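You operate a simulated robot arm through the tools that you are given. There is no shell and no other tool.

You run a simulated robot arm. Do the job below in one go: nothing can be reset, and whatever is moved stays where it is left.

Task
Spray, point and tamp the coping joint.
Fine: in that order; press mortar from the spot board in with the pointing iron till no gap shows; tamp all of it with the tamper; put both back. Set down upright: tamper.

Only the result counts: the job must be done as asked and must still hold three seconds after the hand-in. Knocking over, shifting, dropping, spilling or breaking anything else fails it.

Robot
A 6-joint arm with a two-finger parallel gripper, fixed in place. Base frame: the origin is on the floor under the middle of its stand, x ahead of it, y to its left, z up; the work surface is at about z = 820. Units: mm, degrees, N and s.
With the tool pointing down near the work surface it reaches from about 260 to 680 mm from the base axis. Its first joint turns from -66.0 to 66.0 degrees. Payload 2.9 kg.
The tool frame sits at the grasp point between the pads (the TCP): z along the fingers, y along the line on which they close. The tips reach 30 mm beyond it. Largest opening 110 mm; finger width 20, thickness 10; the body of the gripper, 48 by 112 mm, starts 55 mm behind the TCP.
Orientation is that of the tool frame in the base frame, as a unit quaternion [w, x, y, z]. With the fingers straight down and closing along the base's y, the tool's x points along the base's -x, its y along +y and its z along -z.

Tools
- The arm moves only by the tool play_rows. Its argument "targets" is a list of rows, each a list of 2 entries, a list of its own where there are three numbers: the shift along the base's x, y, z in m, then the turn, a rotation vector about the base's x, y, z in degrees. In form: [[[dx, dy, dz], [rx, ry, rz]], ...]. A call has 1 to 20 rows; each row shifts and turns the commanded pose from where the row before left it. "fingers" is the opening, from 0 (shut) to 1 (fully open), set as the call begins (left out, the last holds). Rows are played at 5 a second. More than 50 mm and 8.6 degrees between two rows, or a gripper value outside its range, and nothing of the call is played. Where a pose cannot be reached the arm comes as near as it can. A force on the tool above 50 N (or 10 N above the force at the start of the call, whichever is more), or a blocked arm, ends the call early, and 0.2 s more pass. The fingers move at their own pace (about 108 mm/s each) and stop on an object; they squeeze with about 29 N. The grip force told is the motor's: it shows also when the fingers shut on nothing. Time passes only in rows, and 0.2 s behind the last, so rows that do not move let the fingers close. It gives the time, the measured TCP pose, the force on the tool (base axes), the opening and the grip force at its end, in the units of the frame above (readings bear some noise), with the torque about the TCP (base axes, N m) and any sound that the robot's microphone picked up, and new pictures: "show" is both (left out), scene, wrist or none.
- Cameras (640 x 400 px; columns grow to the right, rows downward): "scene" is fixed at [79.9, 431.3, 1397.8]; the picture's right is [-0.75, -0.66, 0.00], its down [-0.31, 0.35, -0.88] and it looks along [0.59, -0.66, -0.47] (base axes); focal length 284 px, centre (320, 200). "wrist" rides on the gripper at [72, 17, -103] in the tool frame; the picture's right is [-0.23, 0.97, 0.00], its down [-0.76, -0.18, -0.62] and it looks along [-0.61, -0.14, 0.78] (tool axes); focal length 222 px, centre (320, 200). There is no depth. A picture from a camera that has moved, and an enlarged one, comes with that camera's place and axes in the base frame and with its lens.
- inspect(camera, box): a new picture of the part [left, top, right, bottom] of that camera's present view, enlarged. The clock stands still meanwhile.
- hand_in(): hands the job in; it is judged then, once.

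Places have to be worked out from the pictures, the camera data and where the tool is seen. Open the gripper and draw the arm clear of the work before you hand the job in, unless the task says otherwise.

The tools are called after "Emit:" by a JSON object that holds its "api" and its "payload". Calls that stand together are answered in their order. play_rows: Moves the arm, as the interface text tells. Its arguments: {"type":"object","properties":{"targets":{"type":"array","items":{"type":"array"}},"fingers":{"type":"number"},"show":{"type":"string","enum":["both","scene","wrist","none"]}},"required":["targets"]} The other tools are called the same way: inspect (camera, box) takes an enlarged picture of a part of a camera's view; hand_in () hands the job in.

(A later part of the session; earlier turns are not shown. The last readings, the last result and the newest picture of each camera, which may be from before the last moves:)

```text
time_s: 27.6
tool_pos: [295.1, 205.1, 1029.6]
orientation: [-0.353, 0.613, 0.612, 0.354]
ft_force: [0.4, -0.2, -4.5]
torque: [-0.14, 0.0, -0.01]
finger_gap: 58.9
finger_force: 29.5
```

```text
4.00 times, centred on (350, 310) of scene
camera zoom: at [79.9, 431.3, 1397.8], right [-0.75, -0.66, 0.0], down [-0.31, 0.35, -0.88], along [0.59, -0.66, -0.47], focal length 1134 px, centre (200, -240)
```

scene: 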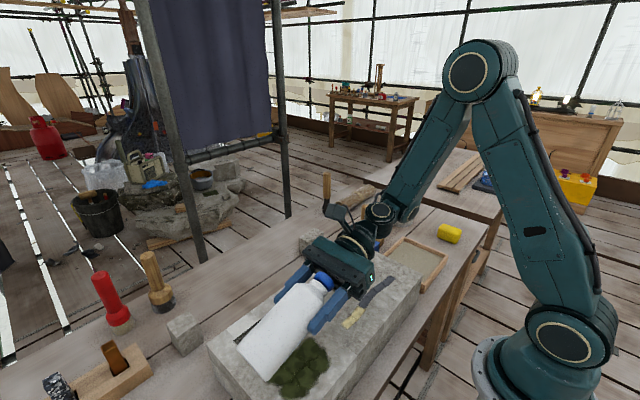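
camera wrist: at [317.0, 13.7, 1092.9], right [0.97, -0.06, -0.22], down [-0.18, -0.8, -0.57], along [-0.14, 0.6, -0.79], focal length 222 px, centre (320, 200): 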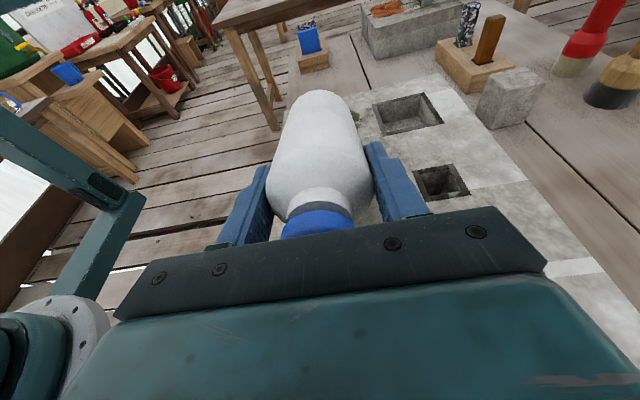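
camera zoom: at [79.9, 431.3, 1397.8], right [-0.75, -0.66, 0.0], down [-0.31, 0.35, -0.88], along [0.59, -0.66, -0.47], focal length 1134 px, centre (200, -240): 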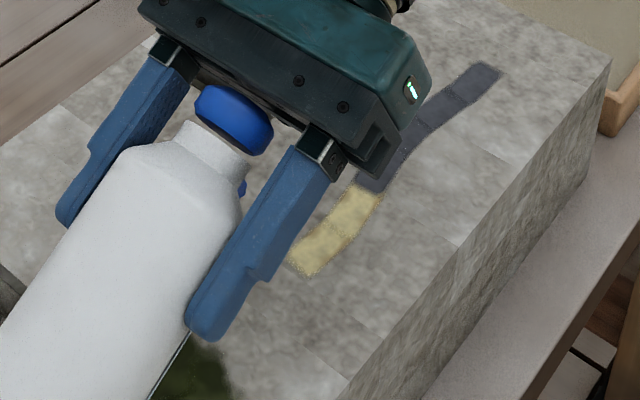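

Still nothing. I try a much closer aim: tilt 80°, spout about 20–25 mm above the near section, with a dwell.

Emit:
{"api": "play_rows", "payload": {"targets": [[[0, -0.015, 0], [6.67, 0, 0]], [[0, -0.02, -0.01], [6.67, 0, 0]], [[0, -0.02, -0.015], [6.66, 0, 0]], [[0, -0.005, -0.012], [0, 0, 0]], [[0, 0, -0.01], [0, 0, 0]], [[0, 0, 0], [0, 0, 0]], [[0, 0, 0], [0, 0, 0]], [[0, 0, 0], [0, 0, 0]], [[0, 0, 0], [0, 0, 0]], [[0, 0, 0], [0, 0, 0]], [[0, 0, 0], [0, 0, 0]], [[0, 0, 0], [0, 0, 0]], [[0, 0, 0], [0, 0, 0]]], "fingers": 0.4, "show": "both"}}

Emit:
{"api": "inspect", "payload": {"camera": "scene", "box": [300, 260, 400, 360]}}

```text
time_s: 30.4
tool_pos: [295.3, 146.0, 982.4]
orientation: [-0.454, 0.542, 0.541, 0.455]
ft_force: [0.0, -0.2, -2.6]
torque: [-0.08, 0.02, 0.01]
finger_gap: 59.1
finger_force: 29.2
camera wrist: at [313.8, 56.9, 1072.1], right [0.97, -0.04, -0.22], down [-0.18, -0.75, -0.64], along [-0.14, 0.66, -0.73], focal length 222 px, centre (320, 200)
```

scene: 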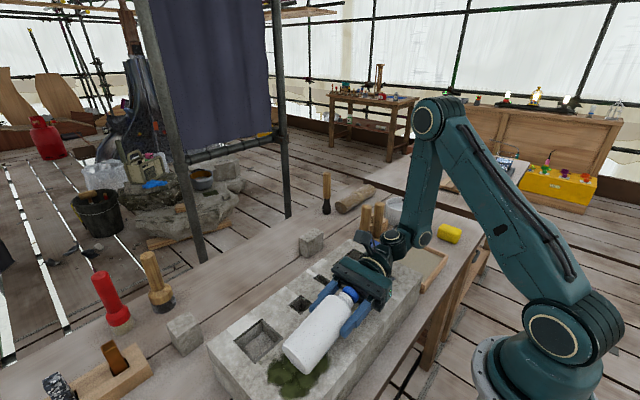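
wrist: 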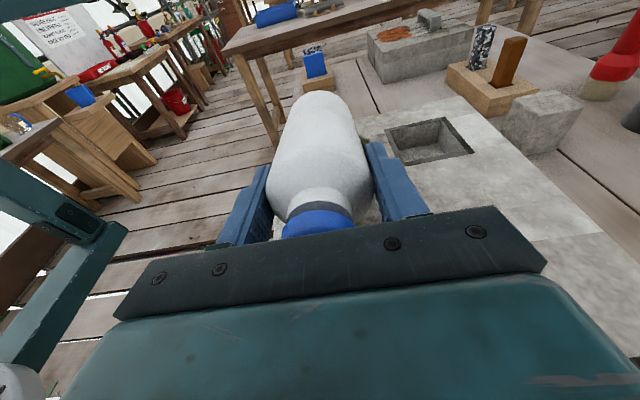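

```text
4.00 times, centred on (350, 310) of scene
camera zoom: at [79.9, 431.3, 1397.8], right [-0.75, -0.66, 0.0], down [-0.31, 0.35, -0.88], along [0.59, -0.66, -0.47], focal length 1134 px, centre (200, -240)
```

zoom: 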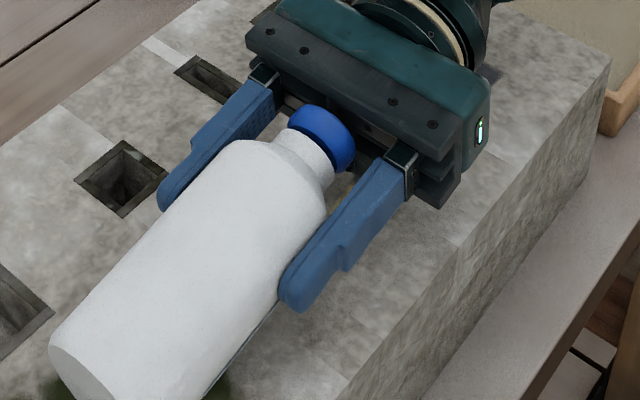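

The wrist view shows a board with writing in the background; I read it since it may explain how the bottle works.

Emit:
{"api": "inspect", "payload": {"camera": "wrist", "box": [0, 0, 120, 75]}}

Emit:
{"api": "inspect", "payload": {"camera": "wrist", "box": [20, 10, 80, 48]}}

```text
5.33 times, centred on (60, 38) of wrist
camera zoom: at [313.8, 56.9, 1072.1], right [0.97, -0.04, -0.22], down [-0.18, -0.75, -0.64], along [-0.14, 0.66, -0.73], focal length 1185 px, centre (1707, 1067)
```

zoom: 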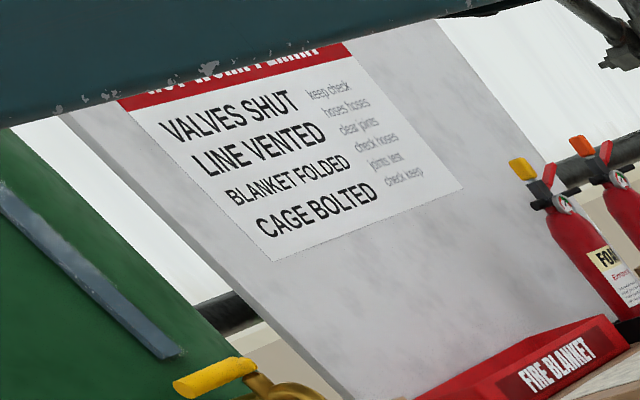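

```text
10.53 times, centred on (50, 29) of wrist
camera zoom: at [313.8, 56.9, 1072.1], right [0.97, -0.04, -0.22], down [-0.18, -0.75, -0.64], along [-0.14, 0.66, -0.73], focal length 2338 px, centre (3162, 2000)
```

zoom: 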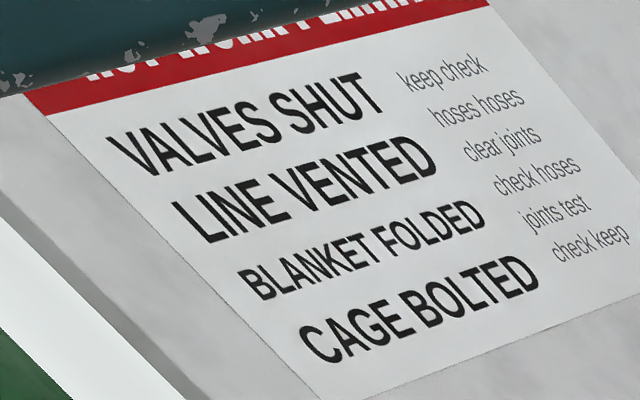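

That is an unrelated site sign. I back off along +y and look at the joint again.

Emit:
{"api": "play_rows", "payload": {"targets": [[[0, 0.01, 0.03], [0, 0, 0]], [[0, 0.03, 0.04], [0, 0, 0]], [[0, 0.04, 0.03], [0, 0, 0]], [[0, 0, 0], [0, 0, 0]]], "show": "none"}}

Emit:
{"api": "inspect", "payload": {"camera": "scene", "box": [300, 260, 420, 360]}}

```text
time_s: 31.4
tool_pos: [294.6, 227.0, 1083.5]
orientation: [-0.455, 0.542, 0.541, 0.455]
ft_force: [-0.5, -0.2, -3.2]
torque: [-0.09, -0.01, -0.04]
finger_gap: 59.2
finger_force: 29.0
```

```text
4.00 times, centred on (360, 310) of scene
camera zoom: at [79.9, 431.4, 1397.8], right [-0.75, -0.66, 0.0], down [-0.31, 0.35, -0.88], along [0.59, -0.66, -0.47], focal length 1134 px, centre (160, -240)
```

zoom: 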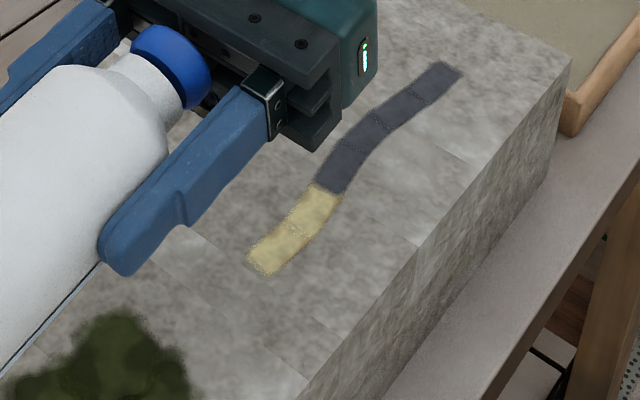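

No change. Before more guessing I put the bottle back upright on its spot, so I can safely test other ways of working it (re-squeezing, pressing the head).

Emit:
{"api": "play_rows", "payload": {"targets": [[[-0.0006, 0.004, 0.003], [-8, 0, 0]], [[-0.0006, 0.004, 0.003], [-8, 0, 0]], [[-0.0006, 0.004, 0.003], [-8, 0, 0]], [[-0.0006, 0.004, 0.003], [-8, 0, 0]], [[-0.0006, 0.004, 0.003], [-8, 0, 0]], [[-0.0006, 0.004, 0.003], [-8, 0, 0]], [[-0.0006, 0.004, 0.003], [-8, 0, 0]], [[-0.0006, 0.004, 0.003], [-8, 0, 0]], [[-0.0006, 0.004, 0.003], [-8, 0, 0]], [[-0.0006, 0.004, 0.003], [-8, 0, 0]], [[0, 0, 0], [0, 0, 0]]], "show": "both"}}

```text
time_s: 33.8
tool_pos: [288.8, 266.1, 1112.2]
orientation: [0.001, 0.707, 0.708, -0.001]
ft_force: [-0.1, 0.4, -3.0]
torque: [0.02, -0.02, -0.03]
finger_gap: 59.1
finger_force: 28.7
camera wrist: at [307.4, 338.5, 1216.4], right [0.97, -0.23, 0.0], down [-0.18, -0.76, 0.62], along [-0.14, -0.61, -0.78], focal length 222 px, centre (320, 200)
```

scene: 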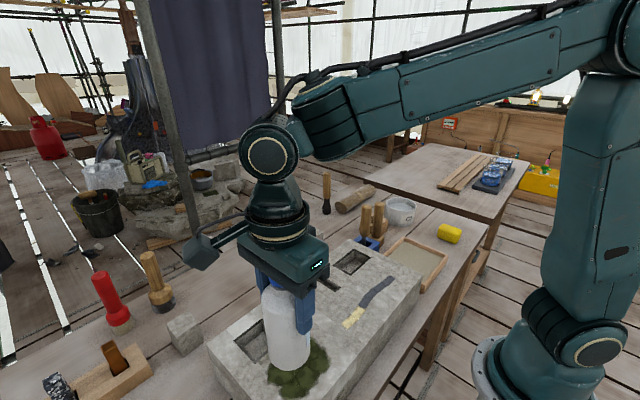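
wrist: 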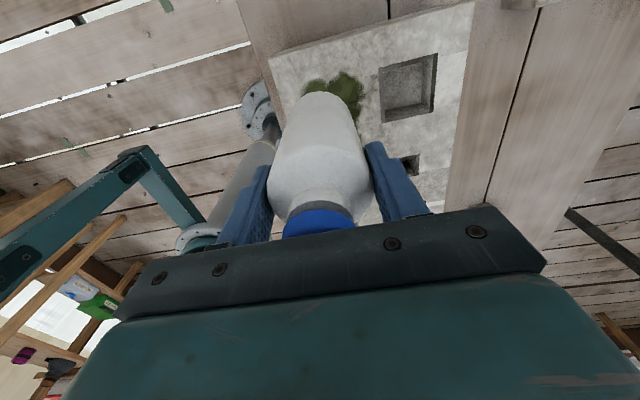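

Emit:
{"api": "play_rows", "payload": {"targets": [[[-0.0003, 0, -0.04], [0, 0, 0]], [[0, 0, -0.03], [0, 0, 0]], [[0, 0, -0.008], [0, 0, 0]], [[0, 0, -0.004], [0, 0, 0]], [[0, 0, -0.002], [0, 0, 0]], [[0, 0, 0], [0, 0, 0]]], "show": "none"}}

```text
time_s: 35.2
tool_pos: [288.4, 264.8, 1028.0]
orientation: [0.0, 0.707, 0.707, 0.0]
ft_force: [0.0, -0.1, -3.6]
torque: [0.03, 0.01, -0.02]
finger_gap: 59.0
finger_force: 29.6
```

The bottle's weight still shows (−3.6 N), so it isn't standing yet; I lower in 1 mm steps.

Emit:
{"api": "play_rows", "payload": {"targets": [[[0, 0, -0.001], [0, 0, 0]], [[0, 0, 0], [0, 0, 0]]], "show": "none"}}

Emit:
{"api": "play_rows", "payload": {"targets": [[[0, 0, -0.001], [0, 0, 0]], [[0, 0, 0], [0, 0, 0]]], "show": "none"}}

```text
time_s: 35.8
tool_pos: [288.4, 266.1, 1028.4]
orientation: [0.0, 0.707, 0.708, 0.0]
ft_force: [-2.0, -2.4, 4.7]
torque: [0.0, 0.07, 0.03]
finger_gap: 59.0
finger_force: 28.7
```

```text
time_s: 36.4
tool_pos: [288.8, 265.3, 1026.9]
orientation: [0.001, 0.707, 0.707, 0.001]
ft_force: [-3.1, -4.8, 23.4]
torque: [0.08, 0.23, -0.04]
finger_gap: 59.0
finger_force: 28.9
```

It is standing now (slightly pressed). I ease up 1 mm and then relax and re-squeeze the grip to see how the force behaves and whether that makes any sound.

Emit:
{"api": "play_rows", "payload": {"targets": [[[0, 0, 0.001], [0, 0, 0]], [[0, 0, 0], [0, 0, 0]]], "fingers": 0.54, "show": "none"}}

Emit:
{"api": "play_rows", "payload": {"targets": [[[0, 0, 0], [0, 0, 0]], [[0, 0, 0], [0, 0, 0]]], "fingers": 0.53, "show": "none"}}

Emit:
{"api": "play_rows", "payload": {"targets": [[[0, 0, 0], [0, 0, 0]], [[0, 0, 0], [0, 0, 0]]], "fingers": 0, "show": "none"}}

```text
time_s: 37.0
tool_pos: [287.7, 265.7, 1028.6]
orientation: [0.0, 0.707, 0.707, 0.0]
ft_force: [1.2, -0.1, -0.5]
torque: [-0.01, 0.01, 0.0]
finger_gap: 59.6
finger_force: 0.4
```

```text
time_s: 37.6
tool_pos: [288.5, 266.2, 1027.5]
orientation: [0.0, 0.708, 0.706, 0.0]
ft_force: [1.1, 0.9, -1.2]
torque: [0.01, -0.01, 0.01]
finger_gap: 59.3
finger_force: 9.1
```

```text
time_s: 38.2
tool_pos: [289.7, 265.2, 1027.8]
orientation: [0.0, 0.708, 0.707, 0.001]
ft_force: [0.5, -0.4, 0.1]
torque: [0.01, -0.02, 0.03]
finger_gap: 59.1
finger_force: 29.0
```

Grip force is controllable: 0.53 gives ~9 N, lower gives 29 N; still no sound. While the bottle stands I test the head: fingers opened slightly, lowering slowly so the palm touches the cap.

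Emit:
{"api": "play_rows", "payload": {"targets": [[[0, 0, 0], [0, 0, 0]], [[0, 0, -0.003], [0, 0, 0]], [[0, 0, -0.003], [0, 0, 0]], [[0, 0, 0], [0, 0, 0]]], "fingers": 0.65, "show": "wrist"}}

```text
time_s: 39.2
tool_pos: [287.9, 265.8, 1021.6]
orientation: [-0.001, 0.707, 0.707, 0.0]
ft_force: [0.7, 1.0, 0.7]
torque: [-0.01, 0.05, -0.05]
finger_gap: 71.7
finger_force: 0.0
camera wrist: at [307.0, 338.3, 1125.8], right [0.97, -0.23, 0.0], down [-0.18, -0.76, 0.62], along [-0.14, -0.61, -0.78], focal length 222 px, centre (320, 200)
```

wrist: 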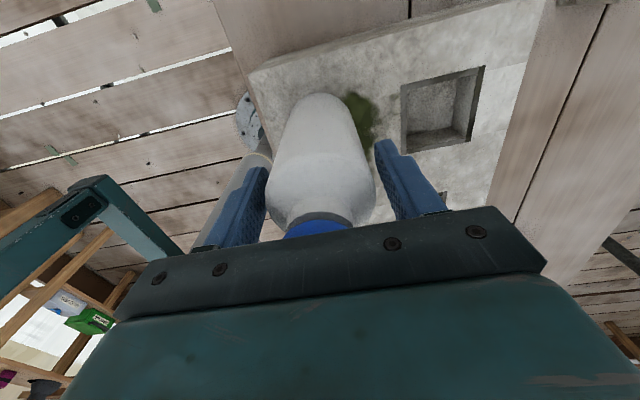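

Emit:
{"api": "play_rows", "payload": {"targets": [[[0, 0, -0.003], [0, 0, 0]], [[0, 0, 0], [0, 0, 0]]], "show": "none"}}

Emit:
{"api": "play_rows", "payload": {"targets": [[[0, 0, -0.002], [0, 0, 0]], [[0, 0, 0], [0, 0, 0]]], "show": "none"}}

Emit:
{"api": "play_rows", "payload": {"targets": [[[0, 0, -0.002], [0, 0, 0]], [[0, 0, 0], [0, 0, 0]]], "show": "none"}}

```text
time_s: 39.8
tool_pos: [290.0, 265.7, 1018.2]
orientation: [0.0, 0.707, 0.707, 0.0]
ft_force: [0.1, 0.6, 2.2]
torque: [-0.03, 0.06, -0.02]
finger_gap: 71.4
finger_force: 0.0
```

```text
time_s: 40.4
tool_pos: [288.8, 265.6, 1017.6]
orientation: [0.0, 0.708, 0.707, 0.0]
ft_force: [0.6, 0.9, 2.9]
torque: [0.04, 0.02, -0.04]
finger_gap: 71.3
finger_force: 0.1
```

```text
time_s: 41.0
tool_pos: [288.0, 265.8, 1014.3]
orientation: [0.0, 0.707, 0.708, 0.0]
ft_force: [0.6, 0.3, 3.5]
torque: [-0.05, 0.0, 0.0]
finger_gap: 71.3
finger_force: 0.2
heard: click
```

A "click" was heard and a spring-like force builds up (3.5 N): the head is a push pump/valve pressed by the palm. I look at the scene now for any sign of spray.

Emit:
{"api": "inspect", "payload": {"camera": "scene", "box": [240, 230, 440, 400]}}

Emit:
{"api": "inspect", "payload": {"camera": "wrist", "box": [220, 80, 460, 260]}}

```text
2.35 times, centred on (340, 315) of scene
camera zoom: at [79.8, 431.3, 1397.8], right [-0.75, -0.66, 0.0], down [-0.31, 0.35, -0.88], along [0.59, -0.66, -0.47], focal length 667 px, centre (273, -71)
```

zoom: 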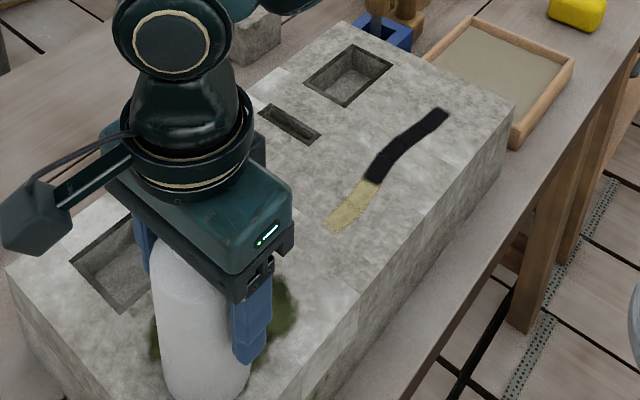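

```text
2.22 times, centred on (340, 170) of wrist
camera zoom: at [306.9, 337.9, 1118.4], right [0.97, -0.23, 0.0], down [-0.18, -0.76, 0.62], along [-0.14, -0.61, -0.78], focal length 494 px, centre (276, 267)
```

zoom: 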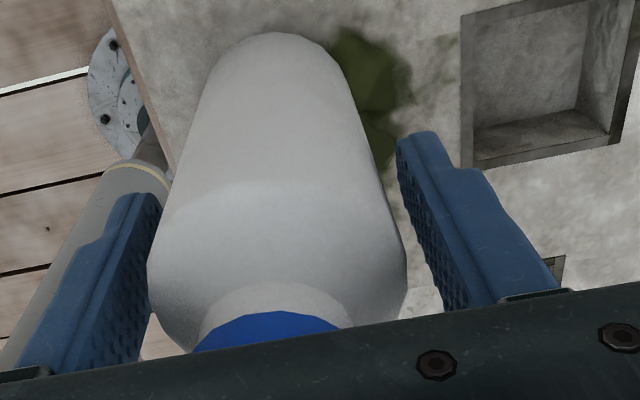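

The joint's dark sections have turned black — wetted by that press. I look closer to see whether the whole joint got wet.

Emit:
{"api": "inspect", "payload": {"camera": "scene", "box": [340, 250, 440, 340]}}

```text
4.44 times, centred on (390, 295) of scene
camera zoom: at [79.8, 431.3, 1397.8], right [-0.75, -0.66, 0.0], down [-0.31, 0.35, -0.88], along [0.59, -0.66, -0.47], focal length 1260 px, centre (9, -222)
```

zoom: 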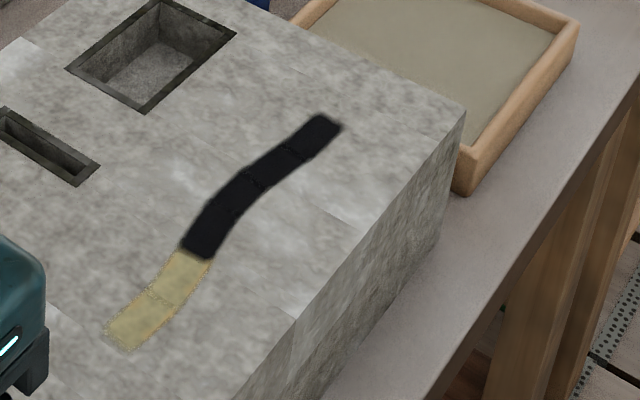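

The whole joint is wetted evenly by that one press. I release and rise straight off the bottle.

Emit:
{"api": "play_rows", "payload": {"targets": [[[0, 0, 0.002], [0, 0, 0]], [[0, 0, 0.01], [0, 0, 0]], [[0, 0, 0.03], [0, 0, 0]], [[0, 0, 0.04], [0, 0, 0]], [[0, 0, 0.04], [0, 0, 0]], [[0, 0, 0.04], [0, 0, 0]], [[0, 0, 0], [0, 0, 0]]], "fingers": 1, "show": "both"}}

Emit:
{"api": "inspect", "payload": {"camera": "wrist", "box": [260, 40, 440, 240]}}

```text
time_s: 42.6
tool_pos: [288.5, 264.2, 1176.3]
orientation: [0.0, 0.707, 0.707, 0.0]
ft_force: [-0.3, 0.5, 0.1]
torque: [-0.04, 0.02, 0.0]
finger_gap: 110.0
finger_force: 0.0
camera wrist: at [307.4, 337.2, 1280.5], right [0.97, -0.23, 0.0], down [-0.18, -0.76, 0.62], along [-0.14, -0.61, -0.78], focal length 222 px, centre (320, 200)
```

scene: 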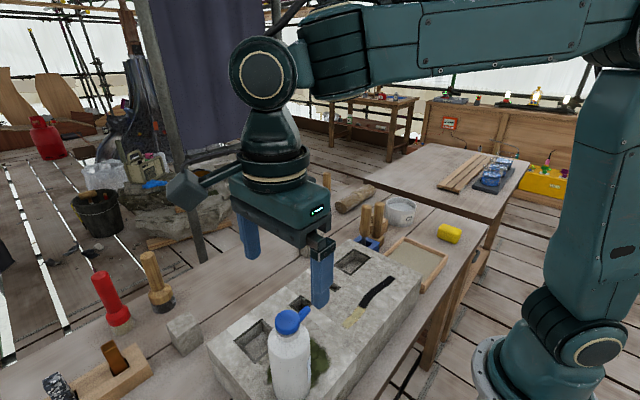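
wrist: 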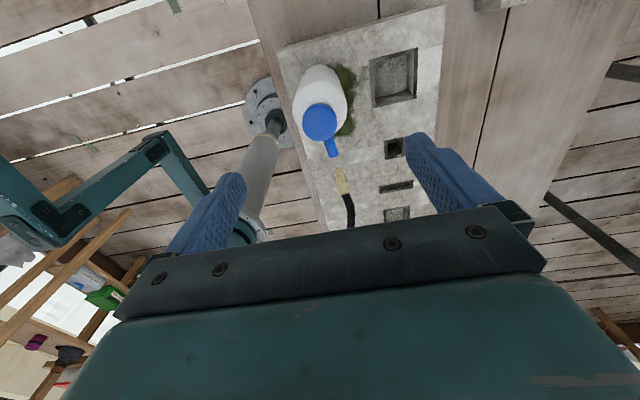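

```text
2.00 times, centred on (350, 140) of wrist
camera zoom: at [307.4, 337.2, 1280.5], right [0.97, -0.23, 0.0], down [-0.18, -0.76, 0.62], along [-0.14, -0.61, -0.78], focal length 444 px, centre (260, 320)
```

zoom: 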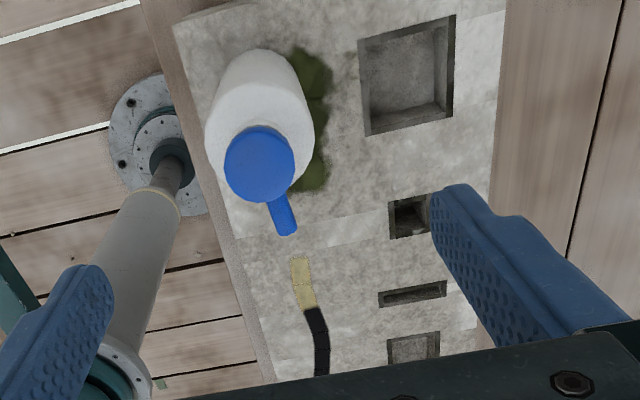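

Emit:
{"api": "inspect", "payload": {"camera": "scene", "box": [280, 240, 420, 350]}}

Emit:
{"api": "inspect", "payload": {"camera": "scene", "box": [200, 220, 460, 400]}}

```text
3.64 times, centred on (350, 295) of scene
camera zoom: at [79.9, 431.3, 1397.8], right [-0.75, -0.66, 0.0], down [-0.31, 0.35, -0.88], along [0.59, -0.66, -0.47], focal length 1031 px, centre (211, -146)
```

zoom: 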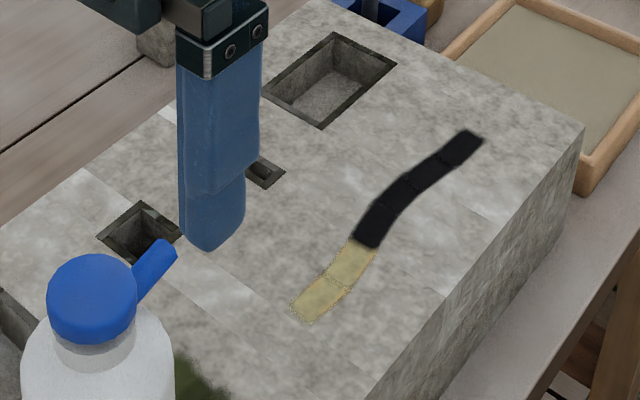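

```text
2.22 times, centred on (330, 310) of scene
camera zoom: at [79.9, 431.3, 1397.8], right [-0.75, -0.66, 0.0], down [-0.31, 0.35, -0.88], along [0.59, -0.66, -0.47], focal length 630 px, centre (298, -44)
```

zoom: 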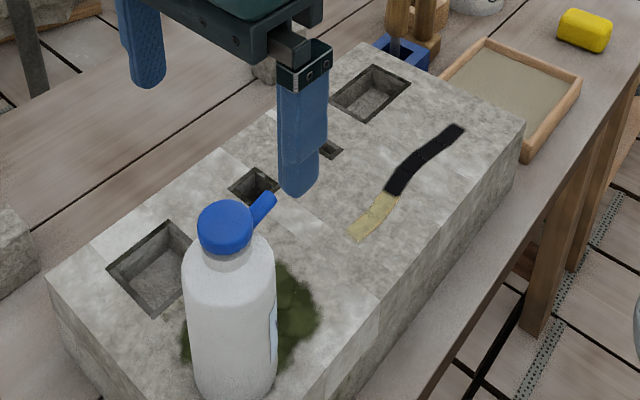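

All six sections look darker than before, so the joint is wet along its full length. Now I go to the pointing iron in the blue holder, turning back +90°.

Emit:
{"api": "play_rows", "payload": {"targets": [[[0.0148, -0.0411, -0.004], [0, 0, 8.1818]], [[0.0148, -0.0411, -0.004], [0, 0, 8.1818]], [[0.0148, -0.0411, -0.004], [0, 0, 8.1818]], [[0.0148, -0.0411, -0.004], [0, 0, 8.1818]], [[0.0148, -0.0411, -0.004], [0, 0, 8.1818]], [[0.0148, -0.0411, -0.004], [0, 0, 8.1818]], [[0.0148, -0.0411, -0.004], [0, 0, 8.1818]], [[0.0148, -0.0411, -0.004], [0, 0, 8.1818]], [[0.0148, -0.0411, -0.004], [0, 0, 8.1818]], [[0.0148, -0.0411, -0.004], [0, 0, 8.1818]], [[0.0148, -0.0411, -0.004], [0, 0, 8.1818]], [[0, 0, 0], [0, 0, 0]]], "show": "both"}}

Emit:
{"api": "inspect", "payload": {"camera": "wrist", "box": [220, 60, 420, 240]}}

```text
time_s: 45.2
tool_pos: [451.8, -185.4, 1132.8]
orientation: [0.0, -0.001, 1.0, 0.0]
ft_force: [-0.2, -0.3, 0.6]
torque: [0.01, 0.0, -0.04]
finger_gap: 109.7
finger_force: 0.1
camera wrist: at [381.4, -169.3, 1236.9], right [0.23, 0.97, 0.0], down [0.76, -0.18, 0.62], along [0.61, -0.14, -0.78], focal length 222 px, centre (320, 200)
```

scene: 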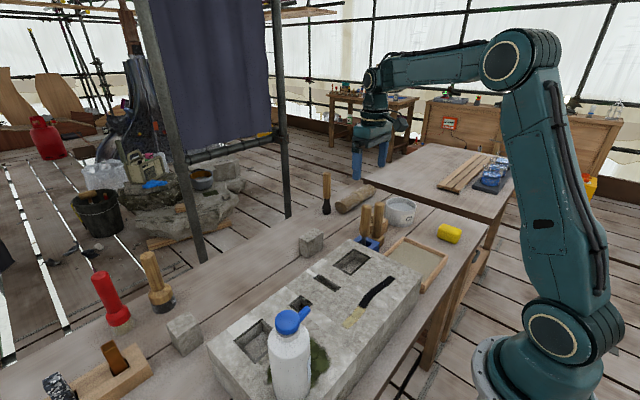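
wrist: 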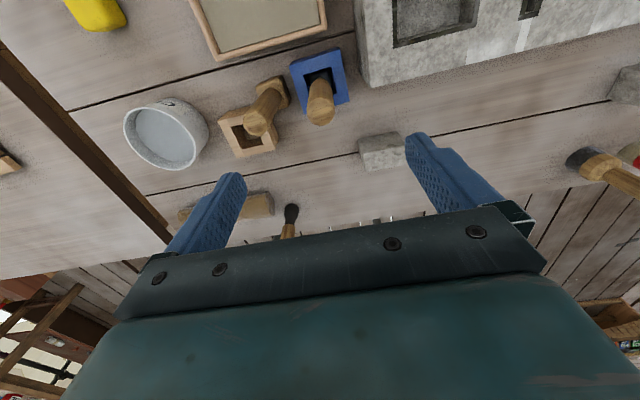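

```text
2.22 times, centred on (320, 150) of wrist
camera zoom: at [381.4, -169.3, 1236.9], right [0.23, 0.97, 0.0], down [0.76, -0.18, 0.62], along [0.61, -0.14, -0.78], focal length 494 px, centre (320, 311)
```

zoom: 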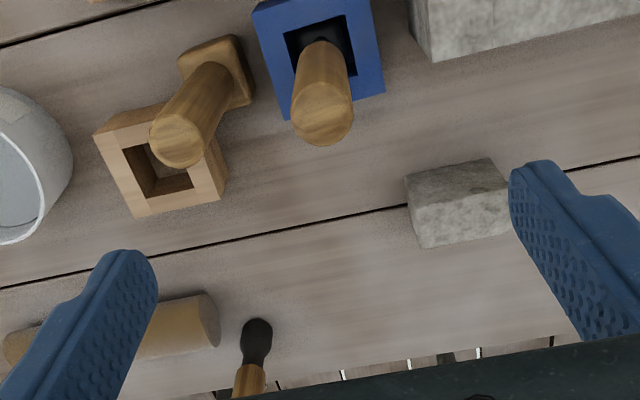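

The iron's handle top is at about (452,−184.5,1000). I narrow the fingers to 66 mm and lower around its handle.

Emit:
{"api": "play_rows", "payload": {"targets": [[[0.0002, 0.001, -0.03], [0, 0, 0]], [[0, 0, -0.04], [0, 0, 0]], [[0, 0, -0.04], [0, 0, 0]], [[0, 0, -0.03], [0, 0, 0]], [[0, 0, -0.02], [0, 0, 0]], [[0, 0, -0.015], [0, 0, 0]], [[0, 0, 0], [0, 0, 0]]], "fingers": 0.6, "show": "both"}}

Emit:
{"api": "inspect", "payload": {"camera": "wrist", "box": [200, 60, 440, 260]}}

```text
time_s: 46.8
tool_pos: [452.1, -186.0, 958.6]
orientation: [-0.001, 0.0, 1.0, 0.0]
ft_force: [0.4, 1.2, -0.3]
torque: [0.01, -0.01, 0.04]
finger_gap: 65.8
finger_force: 0.1
camera wrist: at [381.2, -168.1, 1061.0], right [0.23, 0.97, 0.0], down [0.76, -0.18, 0.62], along [0.61, -0.14, -0.78], focal length 222 px, centre (320, 200)
```

scene: 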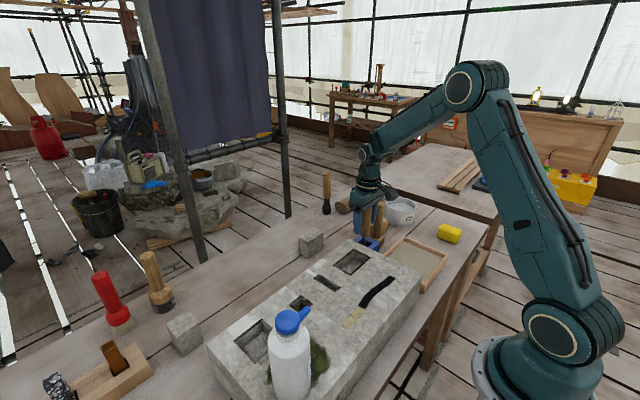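
wrist: 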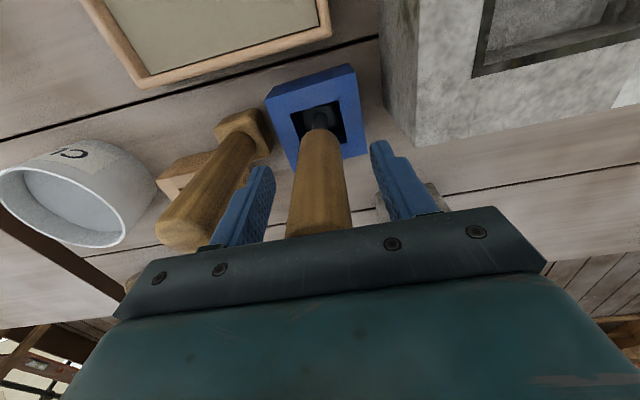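

```text
2.00 times, centred on (320, 160) of wrist
camera zoom: at [381.2, -168.1, 1061.0], right [0.23, 0.97, 0.0], down [0.76, -0.18, 0.62], along [0.61, -0.14, -0.78], focal length 444 px, centre (320, 280)
```

zoom: 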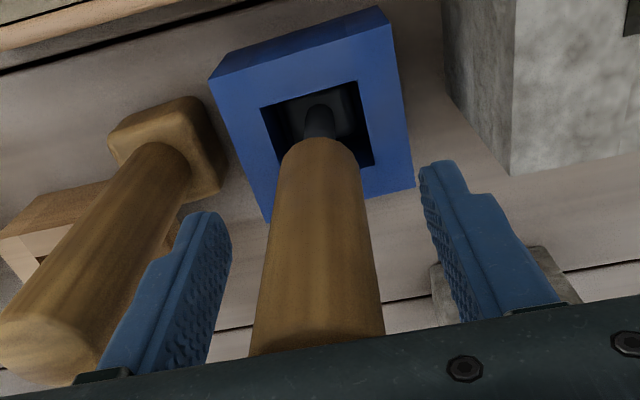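

The iron's handle is centred between the fingers. I close on it.

Emit:
{"api": "play_rows", "payload": {"targets": [[[0, 0, 0], [0, 0, 0]], [[0, 0, 0], [0, 0, 0]], [[0, 0, 0], [0, 0, 0]], [[0, 0, 0], [0, 0, 0]]], "fingers": 0.1, "show": "none"}}

```text
time_s: 47.8
tool_pos: [452.4, -185.1, 958.1]
orientation: [0.0, 0.001, 1.0, 0.0]
ft_force: [0.9, 0.4, 0.2]
torque: [-0.02, 0.0, 0.0]
finger_gap: 29.1
finger_force: 29.2
```

Gripped at 29 mm. I lift it straight out of the holder and look at the blade.

Emit:
{"api": "play_rows", "payload": {"targets": [[[0, 0, 0.015], [0, 0, 0]], [[0, 0, 0.025], [0, 0, 0]], [[0, 0, 0.03], [0, 0, 0]], [[0, 0, 0.04], [0, 0, 0]], [[0, 0, 0.03], [0, 0, 0]], [[0, 0, 0], [0, 0, 0]]], "show": "both"}}

Emit:
{"api": "inspect", "payload": {"camera": "scene", "box": [330, 150, 430, 260]}}

Emit:
{"api": "inspect", "payload": {"camera": "wrist", "box": [220, 60, 420, 240]}}

```text
time_s: 49.2
tool_pos: [452.1, -185.2, 1098.4]
orientation: [0.0, 0.0, 1.0, 0.001]
ft_force: [-0.6, 0.1, -2.0]
torque: [-0.01, 0.03, 0.02]
finger_gap: 29.2
finger_force: 29.0
camera wrist: at [380.7, -169.1, 1201.7], right [0.23, 0.97, 0.0], down [0.76, -0.18, 0.62], along [0.61, -0.14, -0.78], focal length 222 px, centre (320, 200)
```

scene: 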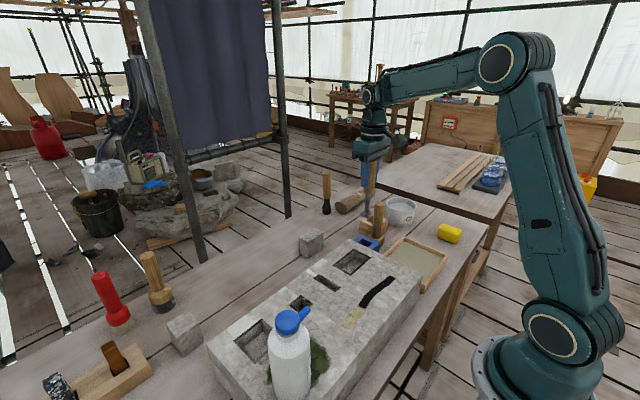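
wrist: 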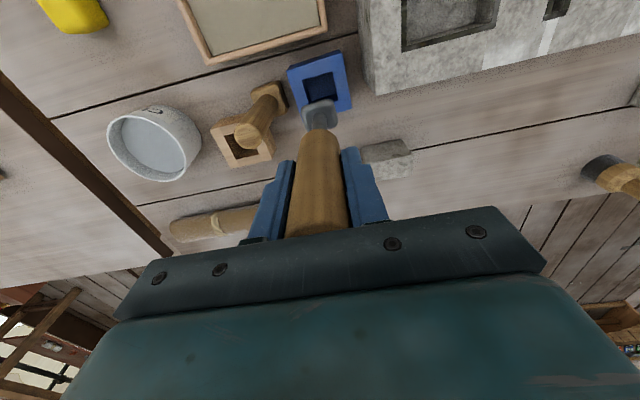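

```text
3.64 times, centred on (380, 205) of scene
camera zoom: at [79.9, 431.3, 1397.8], right [-0.75, -0.66, 0.0], down [-0.31, 0.35, -0.88], along [0.59, -0.66, -0.47], focal length 1031 px, centre (102, 182)
```

zoom: 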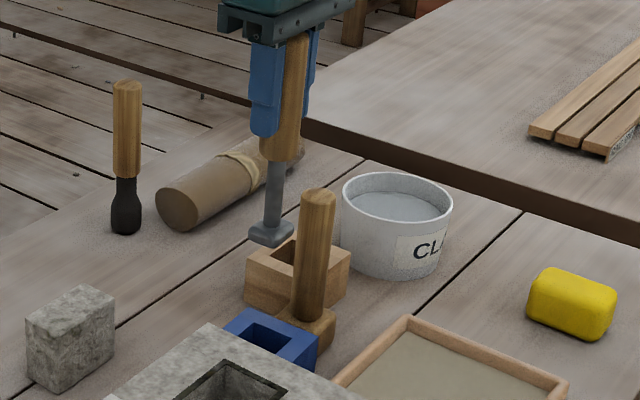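

```text
2.22 times, centred on (320, 150) of wrist
camera zoom: at [380.7, -169.1, 1201.7], right [0.23, 0.97, 0.0], down [0.76, -0.18, 0.62], along [0.61, -0.14, -0.78], focal length 494 px, centre (320, 311)
```

zoom: 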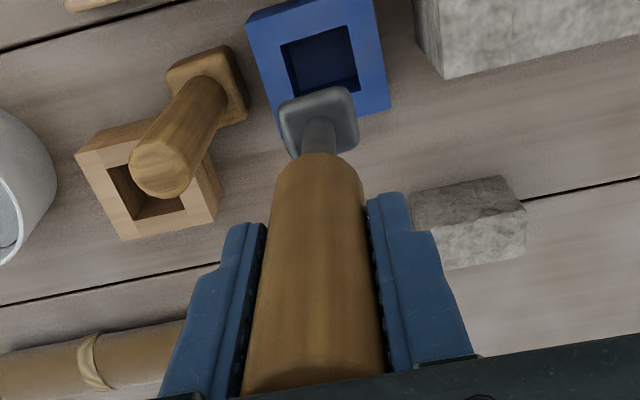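

The tool has a steel shank with a small flat steel foot (~32 mm), so this is the pointing iron; the wooden-footed one is the tamper. Its foot bottom is about 137 mm below the TCP. I carry it over the mortar tray.

Emit:
{"api": "play_rows", "payload": {"targets": [[[-0.033, -0.013, 0], [0, 0, 0]], [[-0.033, -0.013, 0], [0, 0, 0]], [[-0.033, -0.014, 0], [0, 0, 0]], [[-0.033, -0.015, 0], [0, 0, 0]], [[0, 0, -0.035], [0, 0, 0]], [[0, 0, -0.035], [0, 0, 0]], [[0, 0, -0.03], [0, 0, 0]], [[0, 0, 0], [0, 0, 0]]], "show": "both"}}

Emit:
{"api": "inspect", "payload": {"camera": "scene", "box": [370, 200, 460, 290]}}

Emit:
{"api": "inspect", "payload": {"camera": "wrist", "box": [200, 60, 440, 240]}}

```text
time_s: 51.0
tool_pos: [320.1, -240.3, 996.6]
orientation: [-0.001, 0.0, 1.0, 0.0]
ft_force: [0.3, 0.7, -3.1]
torque: [-0.02, 0.0, -0.02]
finger_gap: 29.1
finger_force: 28.6
camera wrist: at [248.7, -223.8, 1100.7], right [0.23, 0.97, 0.0], down [0.76, -0.18, 0.62], along [0.61, -0.14, -0.78], focal length 222 px, centre (320, 200)
```

scene: 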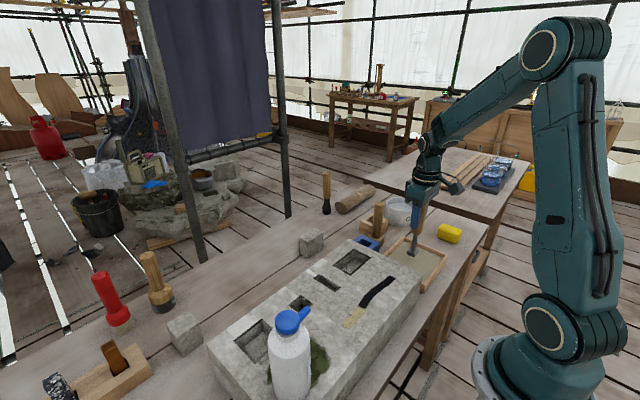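
wrist: 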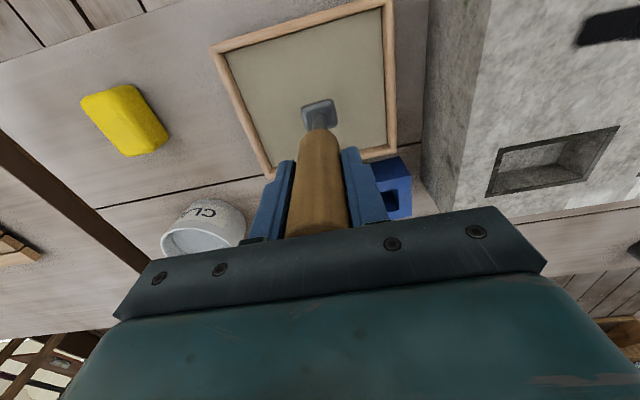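

```text
4.44 times, centred on (415, 245) of scene
camera zoom: at [79.9, 431.3, 1397.8], right [-0.75, -0.66, 0.0], down [-0.31, 0.35, -0.88], along [0.59, -0.66, -0.47], focal length 1260 px, centre (-102, 0)
```

zoom: 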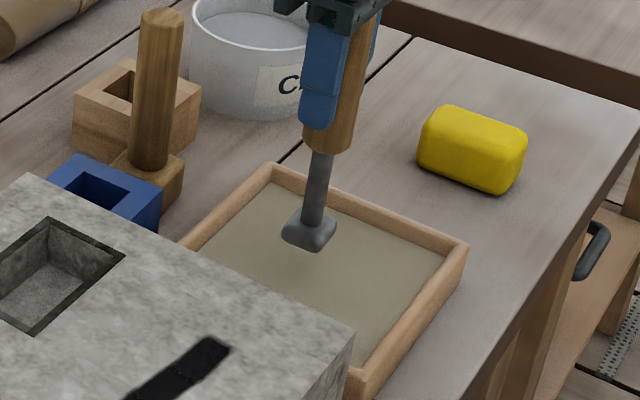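

```text
2.22 times, centred on (320, 150) of wrist
camera zoom: at [248.7, -223.8, 1100.7], right [0.23, 0.97, 0.0], down [0.76, -0.18, 0.62], along [0.61, -0.14, -0.78], focal length 494 px, centre (320, 311)
```

zoom: 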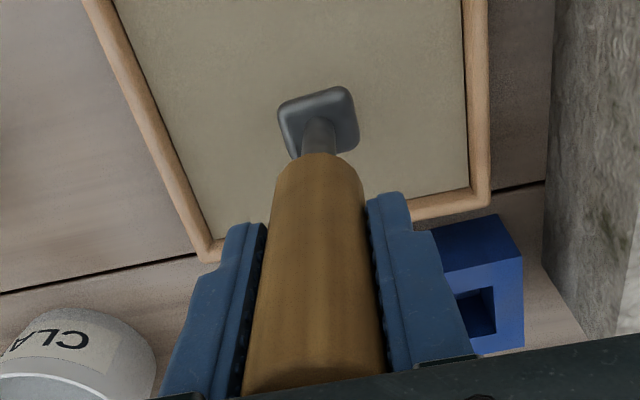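

The foot is over the middle of the mortar at about z 860. I lower it gently into the mortar in small steps, watching the force.

Emit:
{"api": "play_rows", "payload": {"targets": [[[0, 0, -0.01], [0, 0, 0]], [[0, 0, -0.006], [0, 0, 0]], [[0, 0, -0.004], [0, 0, 0]], [[0, 0, 0], [0, 0, 0]]], "show": "none"}}

Emit:
{"api": "play_rows", "payload": {"targets": [[[0, 0, -0.003], [0, 0, 0]], [[0, 0, 0], [0, 0, 0]]], "show": "none"}}

Emit:
{"api": "inspect", "payload": {"camera": "scene", "box": [370, 200, 460, 290]}}

```text
time_s: 52.0
tool_pos: [318.8, -241.0, 978.9]
orientation: [0.0, 0.001, 1.0, 0.001]
ft_force: [0.3, -0.1, -1.6]
torque: [-0.02, 0.01, 0.01]
finger_gap: 29.3
finger_force: 28.5
```

```text
time_s: 52.6
tool_pos: [319.2, -240.7, 975.1]
orientation: [0.0, -0.001, 1.0, 0.0]
ft_force: [0.2, 0.3, -2.1]
torque: [0.01, -0.01, -0.01]
finger_gap: 29.2
finger_force: 29.1
```

```text
4.44 times, centred on (415, 245) of scene
camera zoom: at [79.9, 431.3, 1397.8], right [-0.75, -0.66, 0.0], down [-0.31, 0.35, -0.88], along [0.59, -0.66, -0.47], focal length 1260 px, centre (-102, 0)
```

zoom: 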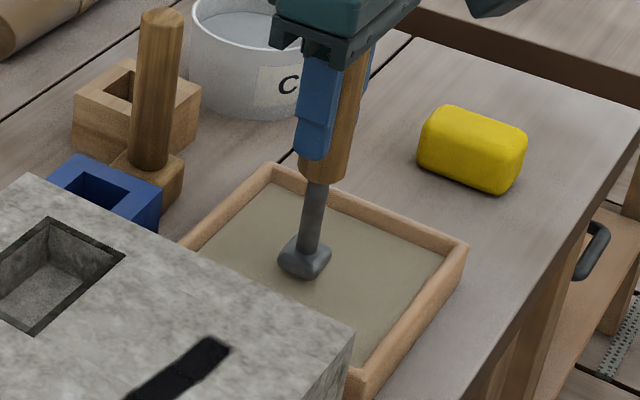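

Emit:
{"api": "play_rows", "payload": {"targets": [[[0, 0, -0.003], [0, 0, 0]], [[0, 0, 0], [0, 0, 0]]], "show": "none"}}

Emit:
{"api": "play_rows", "payload": {"targets": [[[0, 0, -0.002], [0, 0, 0]], [[0, 0, 0], [0, 0, 0]]], "show": "none"}}

Emit:
{"api": "play_rows", "payload": {"targets": [[[0, 0, -0.002], [0, 0, 0]], [[0, 0, 0], [0, 0, 0]]], "show": "none"}}

Emit:
{"api": "inspect", "payload": {"camera": "scene", "box": [370, 200, 460, 290]}}

```text
time_s: 53.2
tool_pos: [320.0, -241.1, 971.5]
orientation: [0.0, 0.0, 1.0, 0.0]
ft_force: [0.1, 0.5, -2.7]
torque: [0.01, 0.01, 0.01]
finger_gap: 29.2
finger_force: 29.3
```

```text
time_s: 53.8
tool_pos: [320.4, -240.7, 969.7]
orientation: [0.0, 0.0, 1.0, 0.0]
ft_force: [-0.4, 0.3, -2.1]
torque: [-0.04, 0.0, -0.02]
finger_gap: 29.2
finger_force: 28.8
```

```text
time_s: 54.4
tool_pos: [320.0, -241.7, 968.3]
orientation: [0.0, 0.0, 1.0, 0.001]
ft_force: [-0.1, -0.5, -1.4]
torque: [0.01, 0.0, 0.02]
finger_gap: 29.4
finger_force: 29.1
```

```text
4.44 times, centred on (415, 245) of scene
camera zoom: at [79.9, 431.3, 1397.8], right [-0.75, -0.66, 0.0], down [-0.31, 0.35, -0.88], along [0.59, -0.66, -0.47], focal length 1260 px, centre (-102, 0)
```

zoom: 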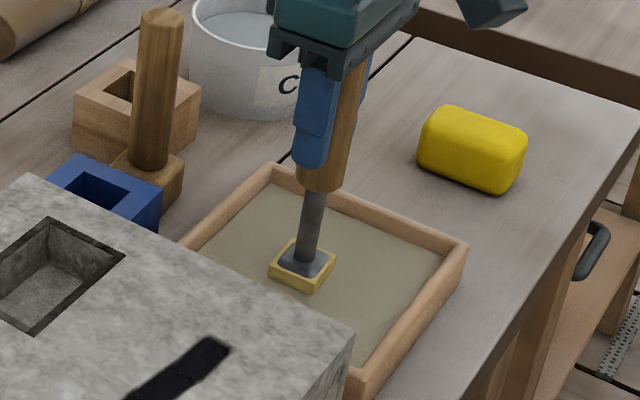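

The foot picked up a charge of cream mortar. I lift it straight up and carry it over the first dark section next to the filled part (x≈298, y≈43).

Emit:
{"api": "play_rows", "payload": {"targets": [[[0, 0, 0.01], [0, 0, 0]], [[0, 0, 0.03], [0, 0, 0]], [[0, 0, 0.045], [0, 0, 0]], [[0, 0, 0.045], [0, 0, 0]], [[-0.003, 0.046, 0], [0, 0, 0]], [[-0.004, 0.048, 0], [0, 0, 0]], [[-0.004, 0.048, 0], [0, 0, 0]], [[-0.004, 0.048, 0], [0, 0, 0]], [[-0.004, 0.048, 0], [0, 0, 0]], [[-0.003, 0.046, 0], [0, 0, 0]], [[0, 0, 0], [0, 0, 0]]], "show": "both"}}

Emit:
{"api": "inspect", "payload": {"camera": "wrist", "box": [200, 40, 440, 220]}}

Emit:
{"api": "inspect", "payload": {"camera": "scene", "box": [300, 200, 420, 340]}}

```text
time_s: 56.8
tool_pos: [296.8, 45.4, 1098.6]
orientation: [0.001, 0.0, 1.0, 0.0]
ft_force: [0.1, -0.4, -2.5]
torque: [-0.02, 0.03, -0.02]
finger_gap: 29.3
finger_force: 28.9
camera wrist: at [225.9, 61.6, 1201.9], right [0.23, 0.97, 0.0], down [0.76, -0.18, 0.62], along [0.61, -0.14, -0.78], focal length 222 px, centre (320, 200)
```

scene: 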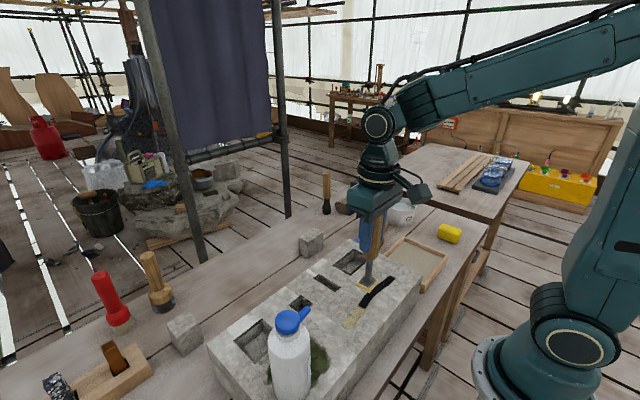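
wrist: 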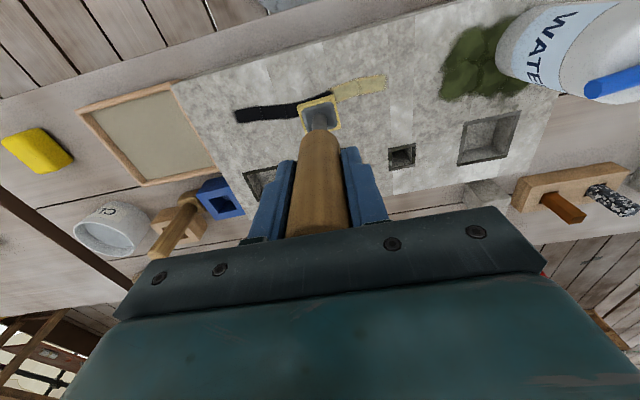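

```text
2.22 times, centred on (320, 130) of wrist
camera zoom: at [225.9, 61.6, 1201.9], right [0.23, 0.97, 0.0], down [0.76, -0.18, 0.62], along [0.61, -0.14, -0.78], focal length 494 px, centre (320, 356)
```

zoom: 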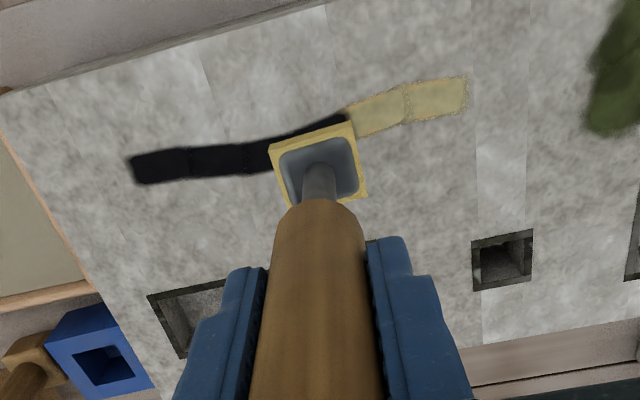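

```text
2.86 times, centred on (360, 270) of scene
camera zoom: at [79.9, 431.3, 1397.8], right [-0.75, -0.66, 0.0], down [-0.31, 0.35, -0.88], along [0.59, -0.66, -0.47], focal length 810 px, centre (206, 0)
```

zoom: 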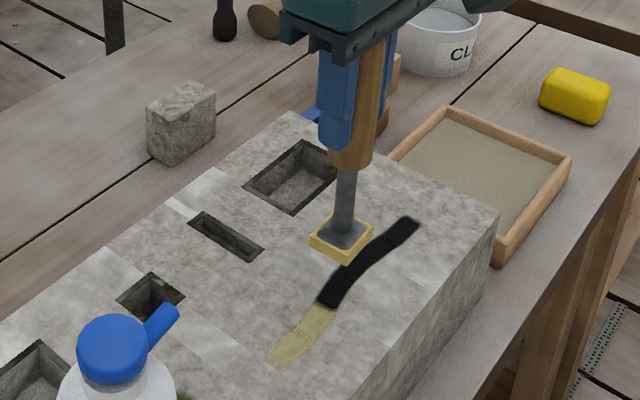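

My estimate of section centres: (297.5,44), (299.5,14.5), (296.7,−14.5), (292,−47). The foot is right over the first one; I lower and then press in small steps, watching the force.

Emit:
{"api": "play_rows", "payload": {"targets": [[[0.0005, -0.0012, -0.015], [0, 0, 0]], [[0, 0, -0.01], [0, 0, 0]], [[0, 0, -0.006], [0, 0, 0]], [[0, 0, 0], [0, 0, 0]]], "show": "none"}}

Emit:
{"api": "play_rows", "payload": {"targets": [[[0, 0, -0.003], [0, 0, 0]], [[0, 0, 0], [0, 0, 0]]], "show": "none"}}

Emit:
{"api": "play_rows", "payload": {"targets": [[[0, 0, -0.003], [0, 0, 0]], [[0, 0, 0], [0, 0, 0]]], "show": "none"}}

Emit:
{"api": "play_rows", "payload": {"targets": [[[0, 0, -0.002], [0, 0, 0]], [[0, 0, 0], [0, 0, 0]]], "show": "wrist"}}

```text
time_s: 57.8
tool_pos: [296.7, 41.9, 1065.6]
orientation: [0.0, 0.001, 1.0, 0.001]
ft_force: [-0.5, -0.8, -1.8]
torque: [0.0, 0.0, 0.0]
finger_gap: 29.4
finger_force: 29.2
```

```text
time_s: 58.4
tool_pos: [298.9, 42.0, 1063.8]
orientation: [-0.001, 0.0, 1.0, 0.0]
ft_force: [0.3, -0.9, -1.5]
torque: [0.0, 0.0, -0.02]
finger_gap: 29.3
finger_force: 29.1
```

```text
time_s: 59.0
tool_pos: [298.2, 42.6, 1061.0]
orientation: [0.0, 0.0, 1.0, 0.0]
ft_force: [-0.2, -0.3, -2.2]
torque: [-0.01, 0.03, 0.02]
finger_gap: 29.2
finger_force: 29.0
```

```text
time_s: 59.6
tool_pos: [297.7, 42.6, 1059.3]
orientation: [0.0, 0.001, 1.0, 0.0]
ft_force: [-1.1, 0.4, -2.0]
torque: [-0.01, 0.02, -0.02]
finger_gap: 29.3
finger_force: 28.9
camera wrist: at [227.3, 59.3, 1162.3], right [0.23, 0.97, 0.0], down [0.76, -0.18, 0.62], along [0.61, -0.14, -0.78], focal length 222 px, centre (320, 200)
```

wrist: 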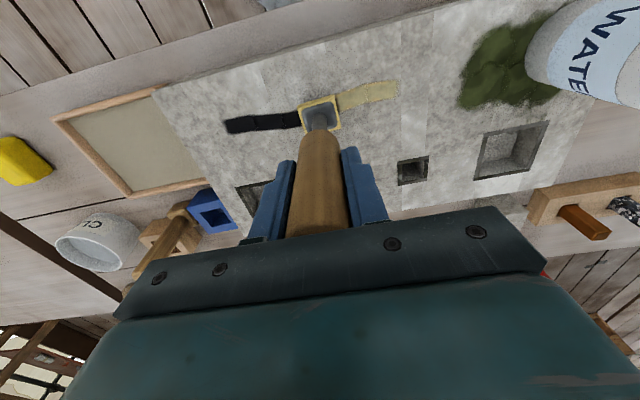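

Emit:
{"api": "play_rows", "payload": {"targets": [[[0, 0, -0.002], [0, 0, 0]], [[0, 0, 0], [0, 0, 0]]], "show": "none"}}

Emit:
{"api": "play_rows", "payload": {"targets": [[[0, 0, -0.001], [0, 0, 0]], [[0, 0, 0], [0, 0, 0]]], "show": "none"}}

Emit:
{"api": "play_rows", "payload": {"targets": [[[0, 0, -0.001], [0, 0, 0]], [[0, 0, 0], [0, 0, 0]]], "show": "none"}}

Emit:
{"api": "inspect", "payload": {"camera": "wrist", "box": [200, 40, 440, 220]}}

```text
time_s: 60.2
tool_pos: [299.0, 41.9, 1056.5]
orientation: [0.0, 0.0, 1.0, 0.0]
ft_force: [0.9, -0.1, -2.0]
torque: [-0.01, -0.01, 0.01]
finger_gap: 29.4
finger_force: 29.4
```

```text
time_s: 60.8
tool_pos: [298.3, 43.2, 1054.6]
orientation: [0.0, 0.0, 1.0, 0.0]
ft_force: [0.1, 0.5, -2.2]
torque: [0.0, 0.02, -0.01]
finger_gap: 29.4
finger_force: 28.8
```

```text
time_s: 61.4
tool_pos: [298.3, 42.7, 1054.7]
orientation: [0.0, 0.0, 1.0, 0.001]
ft_force: [-0.4, 0.2, -2.4]
torque: [0.02, 0.01, -0.01]
finger_gap: 29.3
finger_force: 29.1
```

```text
2.22 times, centred on (320, 130) of wrist
camera zoom: at [227.3, 59.2, 1158.2], right [0.23, 0.97, 0.0], down [0.76, -0.18, 0.62], along [0.61, -0.14, -0.78], focal length 494 px, centre (320, 356)
```

zoom: 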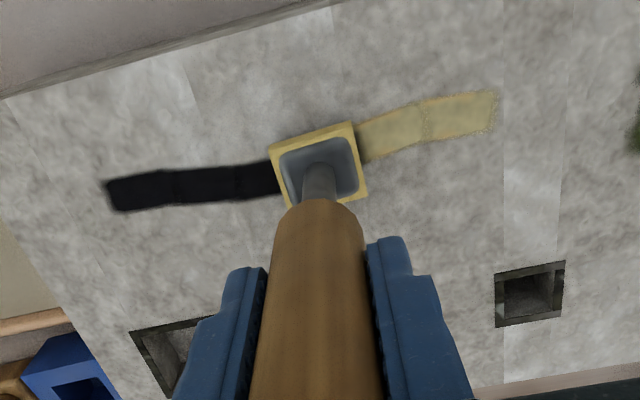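

Emit:
{"api": "play_rows", "payload": {"targets": [[[0, 0, -0.001], [0, 0, 0]], [[0, 0, 0], [0, 0, 0]]], "show": "none"}}

Emit:
{"api": "play_rows", "payload": {"targets": [[[0, 0, -0.001], [0, 0, 0]], [[0, 0, 0], [0, 0, 0]]], "show": "none"}}

Emit:
{"api": "play_rows", "payload": {"targets": [[[0, 0, -0.001], [0, 0, 0]], [[0, 0, 0], [0, 0, 0]]], "show": "none"}}

Emit:
{"api": "inspect", "payload": {"camera": "wrist", "box": [200, 40, 440, 220]}}

```text
time_s: 62.0
tool_pos: [298.2, 42.7, 1053.0]
orientation: [0.001, 0.0, 1.0, 0.0]
ft_force: [0.7, 0.4, -1.8]
torque: [0.03, 0.0, -0.01]
finger_gap: 29.3
finger_force: 29.3
```

```text
time_s: 62.6
tool_pos: [297.9, 41.4, 1052.6]
orientation: [0.0, 0.0, 1.0, 0.0]
ft_force: [0.4, 0.0, -1.9]
torque: [0.01, -0.02, 0.01]
finger_gap: 29.3
finger_force: 28.8
```

```text
time_s: 63.2
tool_pos: [298.4, 41.4, 1050.8]
orientation: [0.0, 0.001, 1.0, 0.0]
ft_force: [-0.7, -0.6, -2.6]
torque: [0.03, 0.01, 0.01]
finger_gap: 29.2
finger_force: 29.3
```

```text
2.22 times, centred on (320, 130) of wrist
camera zoom: at [227.3, 59.2, 1155.4], right [0.23, 0.97, 0.0], down [0.76, -0.18, 0.62], along [0.61, -0.14, -0.78], focal length 494 px, centre (320, 356)
```

zoom: 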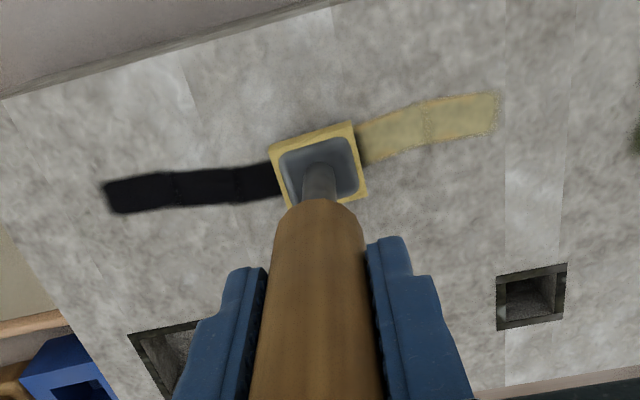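

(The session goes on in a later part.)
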